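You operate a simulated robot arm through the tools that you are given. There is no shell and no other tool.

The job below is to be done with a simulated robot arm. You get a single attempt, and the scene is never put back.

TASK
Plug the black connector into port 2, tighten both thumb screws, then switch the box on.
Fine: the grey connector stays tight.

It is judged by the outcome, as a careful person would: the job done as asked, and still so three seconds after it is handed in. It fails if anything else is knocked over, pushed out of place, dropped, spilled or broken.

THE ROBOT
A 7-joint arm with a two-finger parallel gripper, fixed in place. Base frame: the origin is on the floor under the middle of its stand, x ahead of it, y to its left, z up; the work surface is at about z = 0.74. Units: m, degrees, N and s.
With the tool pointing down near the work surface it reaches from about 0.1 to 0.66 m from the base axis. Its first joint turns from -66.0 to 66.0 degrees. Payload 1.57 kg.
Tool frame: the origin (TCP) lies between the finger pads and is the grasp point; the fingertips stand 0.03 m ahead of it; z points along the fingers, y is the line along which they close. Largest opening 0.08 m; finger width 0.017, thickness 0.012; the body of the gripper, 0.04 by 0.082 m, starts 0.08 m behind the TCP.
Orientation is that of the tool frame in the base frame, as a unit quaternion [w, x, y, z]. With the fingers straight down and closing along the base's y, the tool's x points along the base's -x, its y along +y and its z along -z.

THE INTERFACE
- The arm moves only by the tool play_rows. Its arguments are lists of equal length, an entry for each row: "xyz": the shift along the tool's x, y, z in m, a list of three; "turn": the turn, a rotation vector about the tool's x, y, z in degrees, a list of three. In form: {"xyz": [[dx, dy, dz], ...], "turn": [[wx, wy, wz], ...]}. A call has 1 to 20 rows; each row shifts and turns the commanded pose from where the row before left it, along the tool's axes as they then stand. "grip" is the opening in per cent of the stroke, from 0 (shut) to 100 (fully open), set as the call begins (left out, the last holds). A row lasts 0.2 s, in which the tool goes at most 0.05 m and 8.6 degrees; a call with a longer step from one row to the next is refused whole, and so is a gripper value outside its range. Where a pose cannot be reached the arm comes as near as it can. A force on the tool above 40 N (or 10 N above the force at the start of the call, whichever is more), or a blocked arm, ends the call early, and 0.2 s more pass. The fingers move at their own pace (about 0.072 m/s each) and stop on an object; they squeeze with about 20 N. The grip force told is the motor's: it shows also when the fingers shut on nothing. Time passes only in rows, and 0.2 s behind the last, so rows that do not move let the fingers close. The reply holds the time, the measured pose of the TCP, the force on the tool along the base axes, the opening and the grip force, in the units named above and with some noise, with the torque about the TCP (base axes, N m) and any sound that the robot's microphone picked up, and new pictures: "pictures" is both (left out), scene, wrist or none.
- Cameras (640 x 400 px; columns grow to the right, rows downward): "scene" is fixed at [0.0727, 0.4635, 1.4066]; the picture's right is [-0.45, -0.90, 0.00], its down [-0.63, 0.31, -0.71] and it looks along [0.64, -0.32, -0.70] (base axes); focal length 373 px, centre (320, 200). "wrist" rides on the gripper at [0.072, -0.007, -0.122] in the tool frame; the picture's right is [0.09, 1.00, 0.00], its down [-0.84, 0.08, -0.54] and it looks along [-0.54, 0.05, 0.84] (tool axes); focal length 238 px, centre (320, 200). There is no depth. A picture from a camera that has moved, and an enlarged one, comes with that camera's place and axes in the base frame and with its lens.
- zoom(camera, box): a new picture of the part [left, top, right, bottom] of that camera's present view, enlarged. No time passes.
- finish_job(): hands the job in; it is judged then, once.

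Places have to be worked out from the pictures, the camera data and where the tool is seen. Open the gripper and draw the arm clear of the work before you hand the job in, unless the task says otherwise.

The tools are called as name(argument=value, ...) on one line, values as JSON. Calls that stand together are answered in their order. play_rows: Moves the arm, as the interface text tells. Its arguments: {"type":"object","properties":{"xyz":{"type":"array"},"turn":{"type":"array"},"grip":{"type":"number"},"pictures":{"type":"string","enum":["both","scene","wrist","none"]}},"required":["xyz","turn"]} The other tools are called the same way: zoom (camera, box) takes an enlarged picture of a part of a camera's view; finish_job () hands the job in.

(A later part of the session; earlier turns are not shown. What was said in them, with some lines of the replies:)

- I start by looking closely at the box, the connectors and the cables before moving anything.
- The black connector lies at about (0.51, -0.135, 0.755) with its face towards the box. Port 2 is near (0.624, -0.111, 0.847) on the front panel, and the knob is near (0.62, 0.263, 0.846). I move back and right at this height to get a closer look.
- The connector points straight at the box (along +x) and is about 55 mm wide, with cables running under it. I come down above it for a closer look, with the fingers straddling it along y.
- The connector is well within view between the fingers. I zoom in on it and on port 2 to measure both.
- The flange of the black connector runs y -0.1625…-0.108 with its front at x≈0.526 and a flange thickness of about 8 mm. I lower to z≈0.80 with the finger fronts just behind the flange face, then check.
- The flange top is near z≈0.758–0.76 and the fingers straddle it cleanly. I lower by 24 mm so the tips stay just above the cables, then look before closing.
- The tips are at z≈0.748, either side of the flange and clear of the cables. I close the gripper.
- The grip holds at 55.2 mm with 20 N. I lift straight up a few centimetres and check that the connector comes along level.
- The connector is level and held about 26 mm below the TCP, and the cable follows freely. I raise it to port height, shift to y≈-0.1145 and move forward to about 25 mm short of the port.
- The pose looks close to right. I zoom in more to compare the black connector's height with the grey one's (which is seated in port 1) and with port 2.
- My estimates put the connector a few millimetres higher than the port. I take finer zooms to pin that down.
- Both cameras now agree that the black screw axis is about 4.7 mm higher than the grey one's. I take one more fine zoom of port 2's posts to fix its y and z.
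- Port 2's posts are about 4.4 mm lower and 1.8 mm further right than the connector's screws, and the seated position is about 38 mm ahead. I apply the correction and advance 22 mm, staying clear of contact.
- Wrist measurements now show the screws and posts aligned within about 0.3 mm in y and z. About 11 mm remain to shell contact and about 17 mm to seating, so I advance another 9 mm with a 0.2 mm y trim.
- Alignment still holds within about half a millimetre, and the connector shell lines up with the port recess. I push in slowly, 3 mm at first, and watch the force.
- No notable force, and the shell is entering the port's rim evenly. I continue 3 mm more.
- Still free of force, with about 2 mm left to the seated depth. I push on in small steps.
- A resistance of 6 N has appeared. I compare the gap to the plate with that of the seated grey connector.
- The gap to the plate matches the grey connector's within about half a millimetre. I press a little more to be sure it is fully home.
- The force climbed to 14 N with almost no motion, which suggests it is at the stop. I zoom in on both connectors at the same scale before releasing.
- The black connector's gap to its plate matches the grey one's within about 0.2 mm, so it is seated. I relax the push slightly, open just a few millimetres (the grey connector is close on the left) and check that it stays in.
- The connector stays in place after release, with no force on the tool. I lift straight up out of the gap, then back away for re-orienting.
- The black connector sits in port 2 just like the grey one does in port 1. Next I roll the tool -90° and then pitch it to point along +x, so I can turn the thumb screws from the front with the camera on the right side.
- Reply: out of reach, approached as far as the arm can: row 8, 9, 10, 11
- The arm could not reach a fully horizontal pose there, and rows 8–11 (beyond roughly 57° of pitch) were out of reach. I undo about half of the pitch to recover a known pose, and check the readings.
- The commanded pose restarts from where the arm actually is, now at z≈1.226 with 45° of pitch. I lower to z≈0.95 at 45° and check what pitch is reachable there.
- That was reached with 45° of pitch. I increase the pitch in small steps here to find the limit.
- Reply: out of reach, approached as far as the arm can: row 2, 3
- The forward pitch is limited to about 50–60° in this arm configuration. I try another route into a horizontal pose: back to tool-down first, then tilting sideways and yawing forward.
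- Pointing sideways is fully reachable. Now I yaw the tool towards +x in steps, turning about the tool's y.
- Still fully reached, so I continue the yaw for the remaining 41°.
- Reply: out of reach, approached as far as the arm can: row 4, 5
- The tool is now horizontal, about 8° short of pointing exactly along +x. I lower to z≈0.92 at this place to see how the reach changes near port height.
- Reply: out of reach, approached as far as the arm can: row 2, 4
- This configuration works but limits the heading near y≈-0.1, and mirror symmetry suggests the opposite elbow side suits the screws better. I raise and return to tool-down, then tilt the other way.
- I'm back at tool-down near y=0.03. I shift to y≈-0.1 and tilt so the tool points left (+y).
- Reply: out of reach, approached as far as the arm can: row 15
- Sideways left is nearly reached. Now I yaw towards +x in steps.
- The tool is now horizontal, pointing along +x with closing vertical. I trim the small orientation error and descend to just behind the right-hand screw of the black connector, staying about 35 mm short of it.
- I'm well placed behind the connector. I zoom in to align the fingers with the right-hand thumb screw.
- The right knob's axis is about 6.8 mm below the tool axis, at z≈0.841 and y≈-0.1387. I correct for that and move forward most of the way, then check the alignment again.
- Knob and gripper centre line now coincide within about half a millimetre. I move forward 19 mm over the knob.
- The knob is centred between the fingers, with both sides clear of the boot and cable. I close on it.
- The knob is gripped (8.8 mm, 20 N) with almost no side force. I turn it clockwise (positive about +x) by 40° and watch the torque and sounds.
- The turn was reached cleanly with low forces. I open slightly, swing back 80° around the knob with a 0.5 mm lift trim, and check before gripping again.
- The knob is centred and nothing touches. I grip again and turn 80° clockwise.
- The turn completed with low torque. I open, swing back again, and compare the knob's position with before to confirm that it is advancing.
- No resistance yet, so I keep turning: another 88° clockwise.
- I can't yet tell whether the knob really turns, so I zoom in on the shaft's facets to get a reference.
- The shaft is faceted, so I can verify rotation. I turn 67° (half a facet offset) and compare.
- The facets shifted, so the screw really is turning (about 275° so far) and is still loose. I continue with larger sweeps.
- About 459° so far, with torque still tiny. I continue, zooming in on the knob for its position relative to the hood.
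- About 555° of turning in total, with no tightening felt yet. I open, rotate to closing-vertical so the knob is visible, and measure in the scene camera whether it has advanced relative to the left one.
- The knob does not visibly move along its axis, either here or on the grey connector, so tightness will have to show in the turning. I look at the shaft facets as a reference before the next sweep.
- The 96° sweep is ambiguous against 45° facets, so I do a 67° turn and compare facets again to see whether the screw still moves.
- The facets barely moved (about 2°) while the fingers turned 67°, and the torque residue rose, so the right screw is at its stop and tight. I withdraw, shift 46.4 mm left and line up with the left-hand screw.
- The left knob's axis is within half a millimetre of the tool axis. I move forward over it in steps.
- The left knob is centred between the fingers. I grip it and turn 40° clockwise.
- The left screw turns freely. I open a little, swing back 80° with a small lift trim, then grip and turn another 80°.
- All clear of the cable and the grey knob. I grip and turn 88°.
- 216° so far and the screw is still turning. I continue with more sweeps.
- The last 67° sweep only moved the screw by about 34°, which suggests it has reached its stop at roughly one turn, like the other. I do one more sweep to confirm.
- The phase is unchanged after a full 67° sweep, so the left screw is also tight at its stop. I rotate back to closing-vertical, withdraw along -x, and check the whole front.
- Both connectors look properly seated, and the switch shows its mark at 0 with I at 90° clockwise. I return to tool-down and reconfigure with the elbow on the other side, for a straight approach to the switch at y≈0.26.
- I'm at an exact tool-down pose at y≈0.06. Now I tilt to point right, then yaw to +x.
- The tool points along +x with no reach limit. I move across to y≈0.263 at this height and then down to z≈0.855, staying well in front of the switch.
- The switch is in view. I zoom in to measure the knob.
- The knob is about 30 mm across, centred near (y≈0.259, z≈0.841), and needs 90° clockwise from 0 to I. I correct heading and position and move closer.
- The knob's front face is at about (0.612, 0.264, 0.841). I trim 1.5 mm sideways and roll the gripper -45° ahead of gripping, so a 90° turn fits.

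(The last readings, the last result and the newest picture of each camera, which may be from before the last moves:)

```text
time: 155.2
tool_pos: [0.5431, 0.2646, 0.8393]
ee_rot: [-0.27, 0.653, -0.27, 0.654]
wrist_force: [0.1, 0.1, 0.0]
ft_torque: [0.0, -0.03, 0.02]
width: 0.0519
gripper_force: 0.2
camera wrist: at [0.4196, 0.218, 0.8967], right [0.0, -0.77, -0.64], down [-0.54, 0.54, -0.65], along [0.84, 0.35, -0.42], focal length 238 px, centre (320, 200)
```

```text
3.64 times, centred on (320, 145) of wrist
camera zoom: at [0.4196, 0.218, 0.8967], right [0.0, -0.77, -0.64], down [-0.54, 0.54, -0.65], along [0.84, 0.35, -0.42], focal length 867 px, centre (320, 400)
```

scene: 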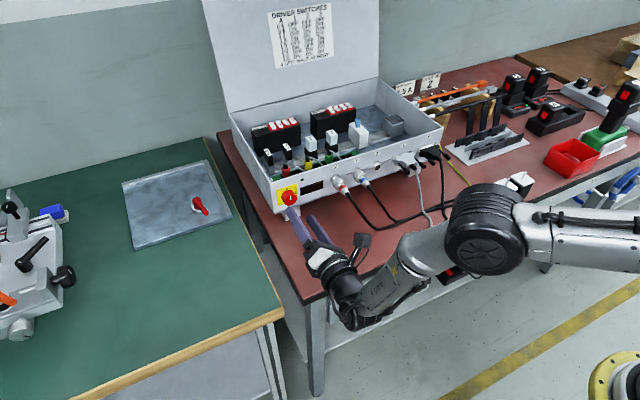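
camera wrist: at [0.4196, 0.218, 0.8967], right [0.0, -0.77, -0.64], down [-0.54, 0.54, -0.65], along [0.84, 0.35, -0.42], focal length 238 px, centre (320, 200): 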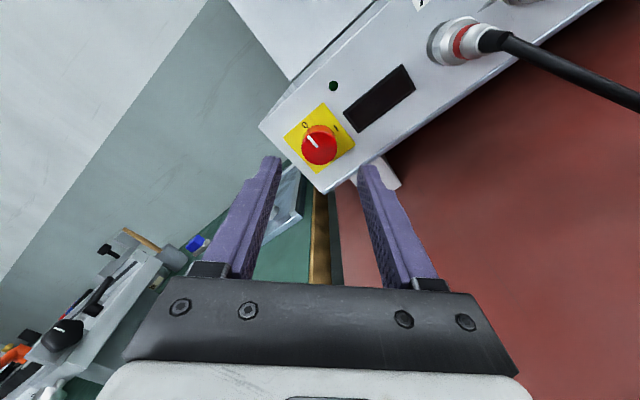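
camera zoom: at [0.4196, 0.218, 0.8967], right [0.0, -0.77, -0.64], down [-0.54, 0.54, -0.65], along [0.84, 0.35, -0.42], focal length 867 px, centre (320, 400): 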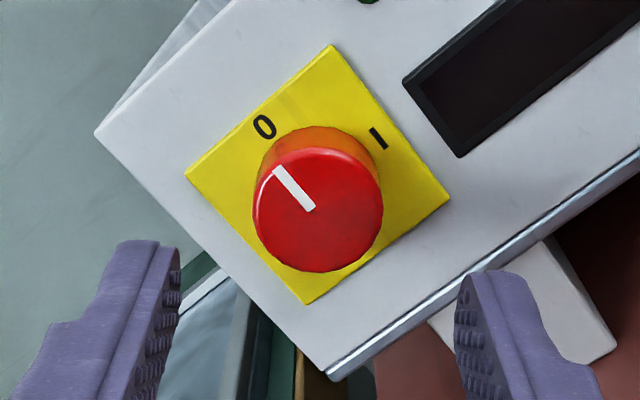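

Aligned within a millimetre. I move forward over the knob, leaving several millimetres to the plate, and check before closing.

play_rows(xyz=[[0, -0.0005, 0.015], [0, 0, 0.015], [0, 0, 0.012], [0, 0, 0.009], [0, 0, 0]], turn=[[0, 0, 0], [0, 0, 0], [0, 0, 0], [0, 0, 0], [0, 0, 0]], grip=65, pictures="wrist")

zoom(camera="wrist", box=[240, 90, 400, 240])

zoom(camera="scene", box=[260, 165, 340, 225])

```text
time: 156.4
tool_pos: [0.5937, 0.264, 0.8401]
ee_rot: [-0.271, 0.653, -0.27, 0.654]
wrist_force: [-0.3, 0.5, -0.2]
ft_torque: [-0.04, 0.01, -0.01]
width: 0.052
gripper_force: 0.0
camera wrist: at [0.471, 0.2182, 0.8973], right [0.0, -0.77, -0.64], down [-0.54, 0.54, -0.65], along [0.84, 0.35, -0.41], focal length 238 px, centre (320, 200)
```

wrist: 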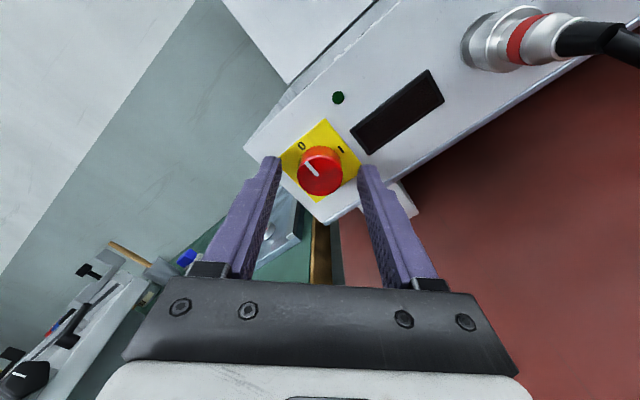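

```text
2.67 times, centred on (320, 165) of wrist
camera zoom: at [0.471, 0.2182, 0.8973], right [0.0, -0.77, -0.64], down [-0.54, 0.54, -0.65], along [0.84, 0.35, -0.41], focal length 636 px, centre (320, 293)
```

zoom: 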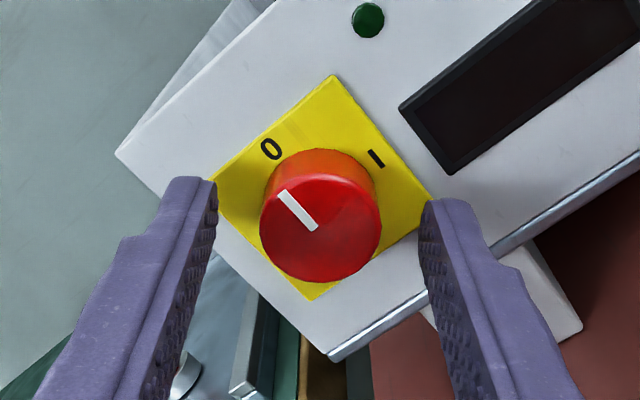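

```text
6.67 times, centred on (300, 195) of scene
camera zoom: at [0.0727, 0.4635, 1.4066], right [-0.45, -0.9, 0.0], down [-0.63, 0.31, -0.71], along [0.64, -0.32, -0.7], focal length 2489 px, centre (453, 233)
```

zoom: 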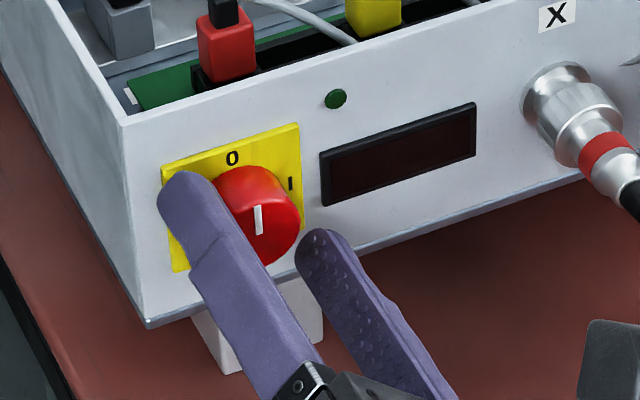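

The knob is centred between the fingertips. I close on it gently and check for side forces.

play_rows(xyz=[[0, 0, 0], [0, 0, 0], [0, 0, 0]], turn=[[0, 0, 0], [0, 0, 0], [0, 0, 0]], grip=0, pictures="wrist")

zoom(camera="wrist", box=[240, 90, 400, 240])

```text
time: 157.2
tool_pos: [0.5947, 0.2651, 0.8409]
ee_rot: [-0.272, 0.652, -0.269, 0.654]
wrist_force: [2.3, 1.0, -0.7]
ft_torque: [0.03, 0.24, -0.13]
width: 0.0303
gripper_force: 39.8
camera wrist: at [0.4709, 0.2181, 0.8973], right [0.0, -0.77, -0.64], down [-0.54, 0.54, -0.65], along [0.84, 0.35, -0.41], focal length 238 px, centre (320, 200)
```

wrist: 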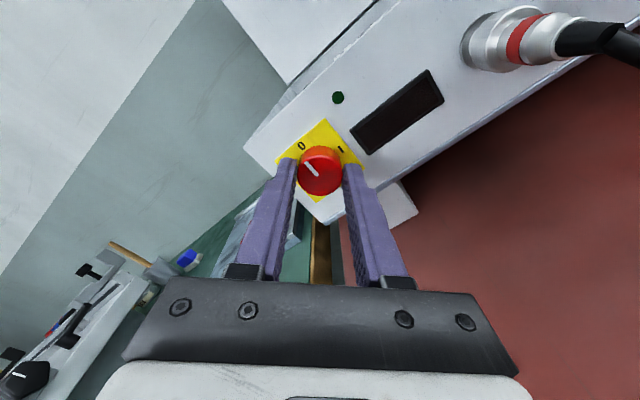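

```text
2.67 times, centred on (320, 165) of wrist
camera zoom: at [0.4709, 0.2181, 0.8973], right [0.0, -0.77, -0.64], down [-0.54, 0.54, -0.65], along [0.84, 0.35, -0.41], focal length 636 px, centre (320, 293)
```

zoom: 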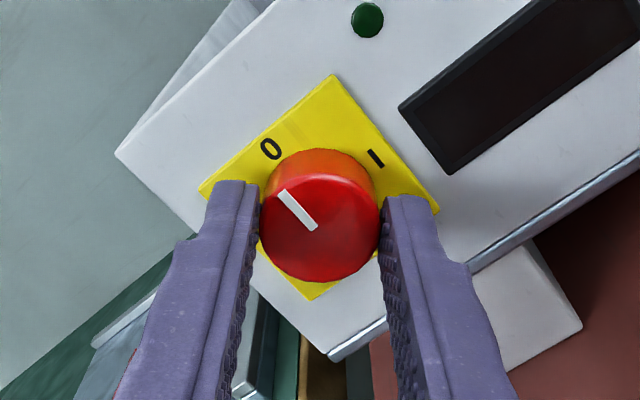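

The knob is gripped at 30 mm with little side load. I turn clockwise, the first 48° before checking.

play_rows(xyz=[[0, 0, 0], [0, 0, 0], [0, 0, 0], [0, 0, 0], [0, 0, 0], [0, 0, 0], [0, 0, 0]], turn=[[0, 0, 8], [0, 0, 8], [0, 0, 8], [0, 0, 8], [0, 0, 8], [0, 0, 8], [0, 0, 0]], pictures="wrist")

zoom(camera="wrist", box=[240, 90, 400, 240])

zoom(camera="scene", box=[260, 165, 340, 225])

```text
time: 158.8
tool_pos: [0.5937, 0.2636, 0.8392]
ee_rot: [0.513, -0.486, 0.513, -0.486]
wrist_force: [8.5, -0.1, -5.7]
ft_torque: [-0.02, 0.45, -0.75]
width: 0.0303
gripper_force: 39.3
camera wrist: at [0.471, 0.1919, 0.844], right [0.0, -0.04, -1.0], down [-0.54, 0.84, -0.03], along [0.84, 0.54, -0.02], focal length 238 px, centre (320, 200)
```

wrist: 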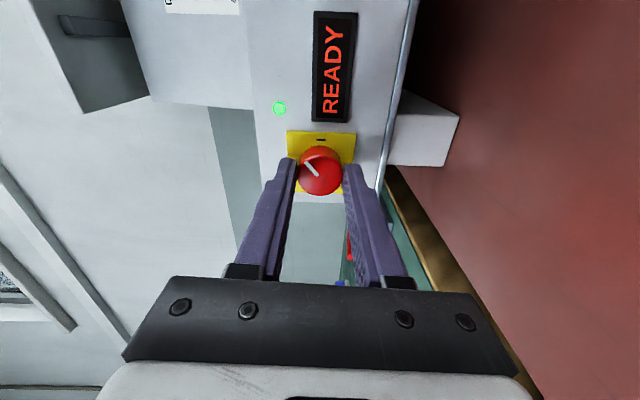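

```text
2.67 times, centred on (320, 165) of wrist
camera zoom: at [0.471, 0.1919, 0.844], right [0.0, -0.04, -1.0], down [-0.54, 0.84, -0.03], along [0.84, 0.54, -0.02], focal length 636 px, centre (320, 293)
```

zoom: 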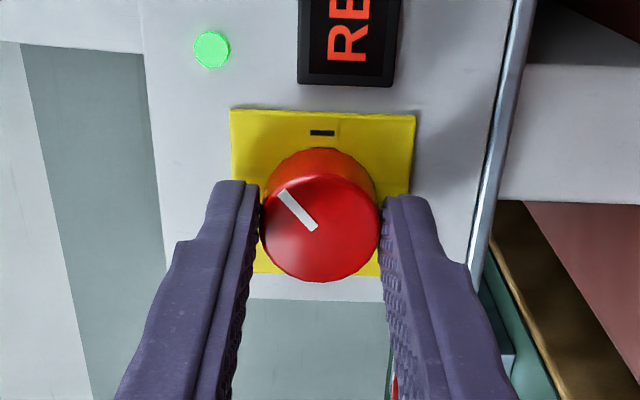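

```text
6.67 times, centred on (300, 195) of scene
camera zoom: at [0.073, 0.4635, 1.4065], right [-0.45, -0.9, 0.0], down [-0.63, 0.31, -0.71], along [0.64, -0.32, -0.7], focal length 2489 px, centre (453, 233)
```

zoom: 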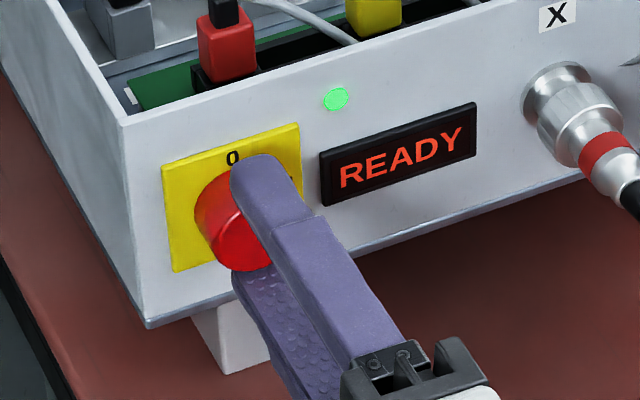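

The display reads READY with the green LED on. I finish the turn to the I mark, the remaining 42°.

play_rows(xyz=[[0, 0, 0], [0, 0, 0], [0, 0, 0], [0, 0, 0], [0, 0, 0], [0, 0, 0]], turn=[[0, 0, 8.4], [0, 0, 8.4], [0, 0, 8.4], [0, 0, 8.4], [0, 0, 8.4], [0, 0, 0]], pictures="wrist")

zoom(camera="wrist", box=[240, 90, 400, 240])

zoom(camera="scene", box=[260, 165, 340, 225])

```text
time: 160.2
tool_pos: [0.5939, 0.2655, 0.8386]
ee_rot: [0.653, -0.271, 0.654, -0.269]
wrist_force: [12.8, 1.0, -12.9]
ft_torque: [-0.19, -0.17, 0.27]
width: 0.0303
gripper_force: 39.7
camera wrist: at [0.471, 0.2087, 0.7945], right [0.0, 0.64, -0.77], down [-0.54, 0.65, 0.54], along [0.84, 0.42, 0.35], focal length 238 px, centre (320, 200)
```

wrist: 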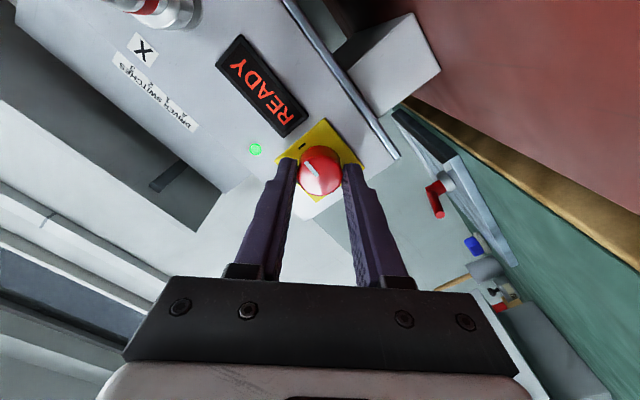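

```text
2.67 times, centred on (320, 165) of wrist
camera zoom: at [0.471, 0.2087, 0.7945], right [0.0, 0.64, -0.77], down [-0.54, 0.65, 0.54], along [0.84, 0.42, 0.35], focal length 636 px, centre (320, 293)
```

zoom: 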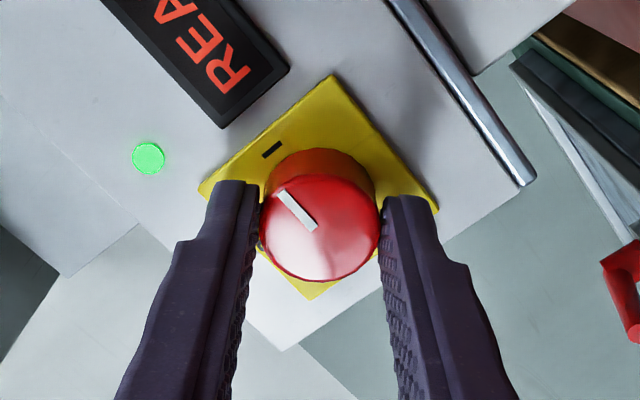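

```text
6.67 times, centred on (300, 195) of scene
camera zoom: at [0.0732, 0.4636, 1.4065], right [-0.45, -0.9, 0.0], down [-0.63, 0.31, -0.71], along [0.64, -0.32, -0.7], focal length 2489 px, centre (453, 233)
```

zoom: 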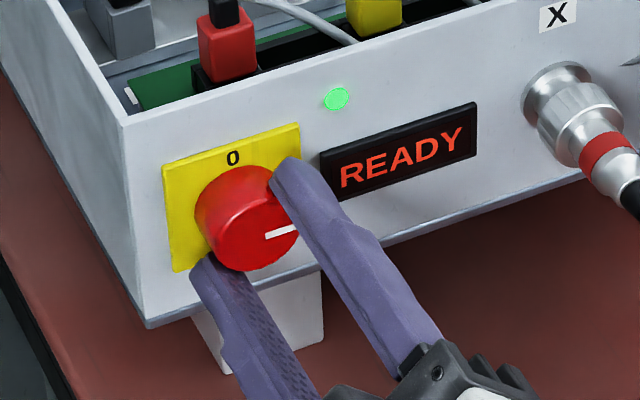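

The mark is at I and READY stays lit. I open the gripper, back straight out, and check that the switch stays on.

play_rows(xyz=[[0, 0, 0], [0, 0, 0], [0, 0, 0]], turn=[[0, 0, 0], [0, 0, 0], [0, 0, 0]], grip=65, pictures="none")

play_rows(xyz=[[0, 0, -0.01], [0, 0, -0.015], [0, 0, -0.02], [0, 0, -0.02], [0, 0, -0.02], [0, 0, 0], [0, 0, 0], [0, 0, 0], [0, 0, 0], [0, 0, 0], [0, 0, 0], [0, 0, 0]], turn=[[0, 0, 0], [0, 0, 0], [0, 0, 0], [0, 0, 0], [0, 0, 0], [0, 0, -7.5], [0, 0, -7.5], [0, 0, -7.5], [0, 0, -7.5], [0, 0, -7.5], [0, 0, -7.5], [0, 0, 0]], pictures="both")

zoom(camera="scene", box=[260, 165, 340, 225])

zoom(camera="scene", box=[390, 125, 470, 190])

```text
time: 161.0
tool_pos: [0.5936, 0.2657, 0.8421]
ee_rot: [0.654, -0.27, 0.653, -0.271]
wrist_force: [0.1, 0.3, 0.1]
ft_torque: [0.0, -0.02, 0.0]
width: 0.0522
gripper_force: 0.2
```

```text
time: 163.6
tool_pos: [0.5076, 0.2624, 0.841]
ee_rot: [0.5, -0.5, 0.499, -0.5]
wrist_force: [-0.8, 0.4, 1.1]
ft_torque: [0.01, -0.01, 0.0]
width: 0.0517
gripper_force: 0.1
camera wrist: at [0.3855, 0.1926, 0.8485], right [0.0, -0.09, -1.0], down [-0.54, 0.84, -0.08], along [0.84, 0.54, -0.05], focal length 238 px, centre (320, 200)
```

scene: 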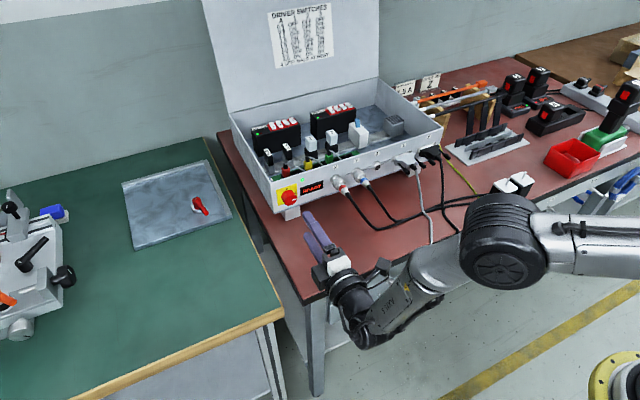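
wrist: 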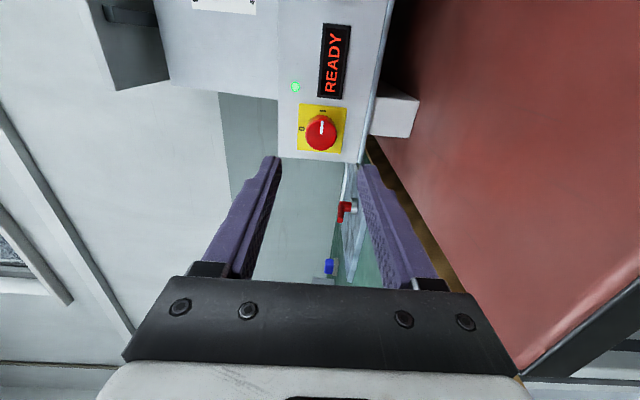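

```text
6.67 times, centred on (300, 195) of scene
camera zoom: at [0.0727, 0.4635, 1.4066], right [-0.45, -0.9, 0.0], down [-0.63, 0.31, -0.71], along [0.64, -0.32, -0.7], focal length 2489 px, centre (453, 233)
```

zoom: 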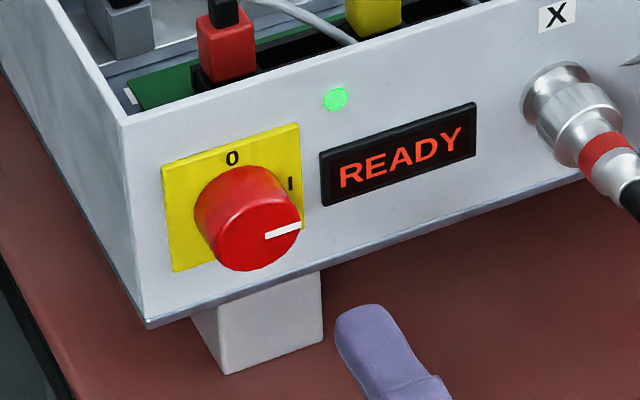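

```text
6.15 times, centred on (430, 158) of scene
camera zoom: at [0.0727, 0.4635, 1.4066], right [-0.45, -0.9, 0.0], down [-0.63, 0.31, -0.71], along [0.64, -0.32, -0.7], focal length 2298 px, centre (-357, 462)
```

zoom: 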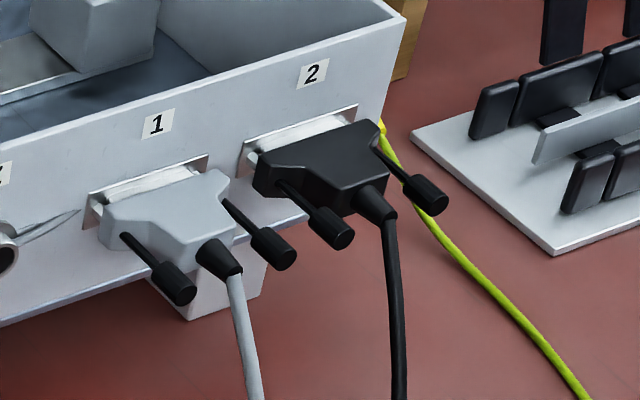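

The box is on (READY, green LED, mark at I), and both connectors are seated with the other items undisturbed. I open the gripper and raise the arm clear of the work.

play_rows(xyz=[[0, -0.02, -0.02], [0, -0.035, -0.02], [0, -0.035, -0.02], [0, -0.035, 0], [0, -0.035, 0], [0, -0.035, 0], [0, -0.02, 0], [0, 0, 0], [0, 0, 0], [0, 0, 0]], turn=[[0, 0, 0], [0, 0, 0], [0, 0, 0], [0, 0, 0], [0, 0, 0], [0, 0, 0], [0, 0, 0], [0, 0, 0], [0, 0, 0], [0, 0, 0]], grip=100, pictures="both")

zoom(camera="scene", box=[220, 90, 540, 250])

zoom(camera="scene", box=[396, 135, 460, 175])

```text
time: 165.8
tool_pos: [0.4487, 0.2645, 1.0548]
ee_rot: [-0.5, 0.499, -0.5, 0.5]
wrist_force: [0.3, 0.0, 0.3]
ft_torque: [-0.01, 0.0, 0.0]
width: 0.08
gripper_force: 0.1
camera wrist: at [0.3253, 0.1922, 1.063], right [0.0, -0.09, -1.0], down [-0.54, 0.84, -0.08], along [0.84, 0.54, -0.05], focal length 238 px, centre (320, 200)
```

scene: 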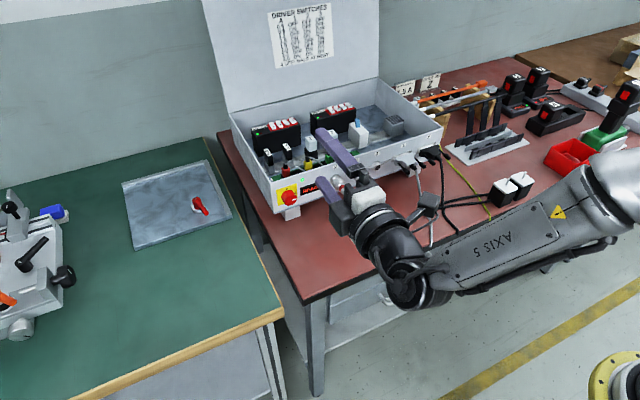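
wrist: 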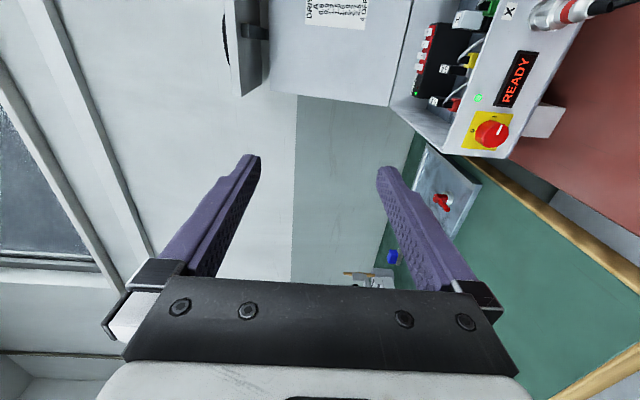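

```text
2.00 times, centred on (380, 170) of scene
camera zoom: at [0.0727, 0.4635, 1.4066], right [-0.45, -0.9, 0.0], down [-0.63, 0.31, -0.71], along [0.64, -0.32, -0.7], focal length 747 px, centre (200, 260)
```

zoom: 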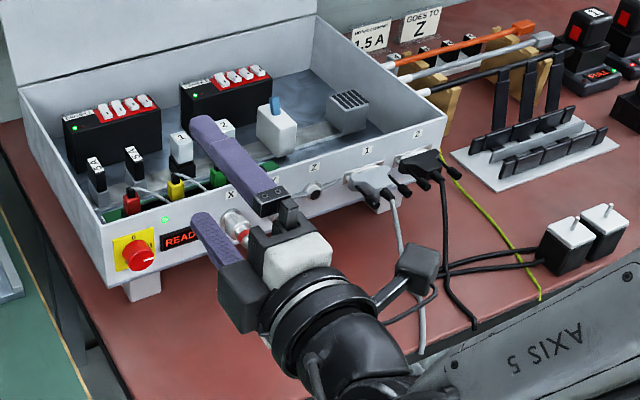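

```text
10.00 times, centred on (428, 155) of scene
camera zoom: at [0.0727, 0.4635, 1.4066], right [-0.45, -0.9, 0.0], down [-0.63, 0.31, -0.71], along [0.64, -0.32, -0.7], focal length 3734 px, centre (-760, 650)
```

zoom: 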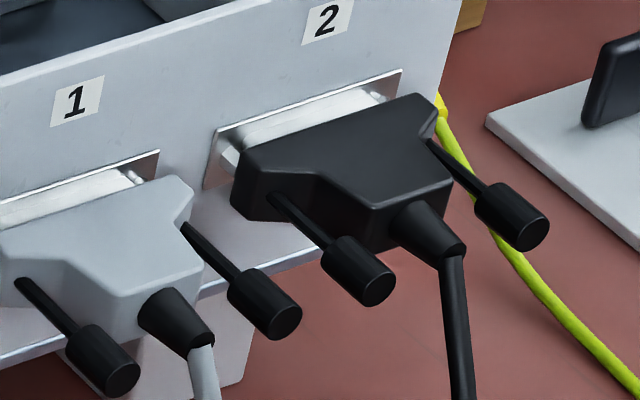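

The tool is clear at z≈1.05 with the gripper fully open. The black connector is in port 2 with both thumb screws turned to their stops, the grey one is untouched, and the box shows READY. I hand the job in.

finish_job()

```text
The job is handed in.
```

The job is done and handed in. The black connector is in port 2, both its thumb screws are tightened, and the box is on, showing READY with the green light lit.

- **Connector:** It went in straight. The gap to the port plate matches the grey connector's to within about 0.2 mm, and it stayed put after release.
- **Thumb screws:** I turned both clockwise until they stopped, at roughly one turn each. After that the fingers slipped on the knobs and the screws no longer turned. I have no torque reading that proves how tight they are beyond that.
- **Switch:** The knob now points at I. READY came on partway through the turn and stayed on after I let go.
- **Grey connector:** I did not touch it, and it looks unchanged.

I saw nothing else knocked or moved. The arm is raised clear with the gripper open.
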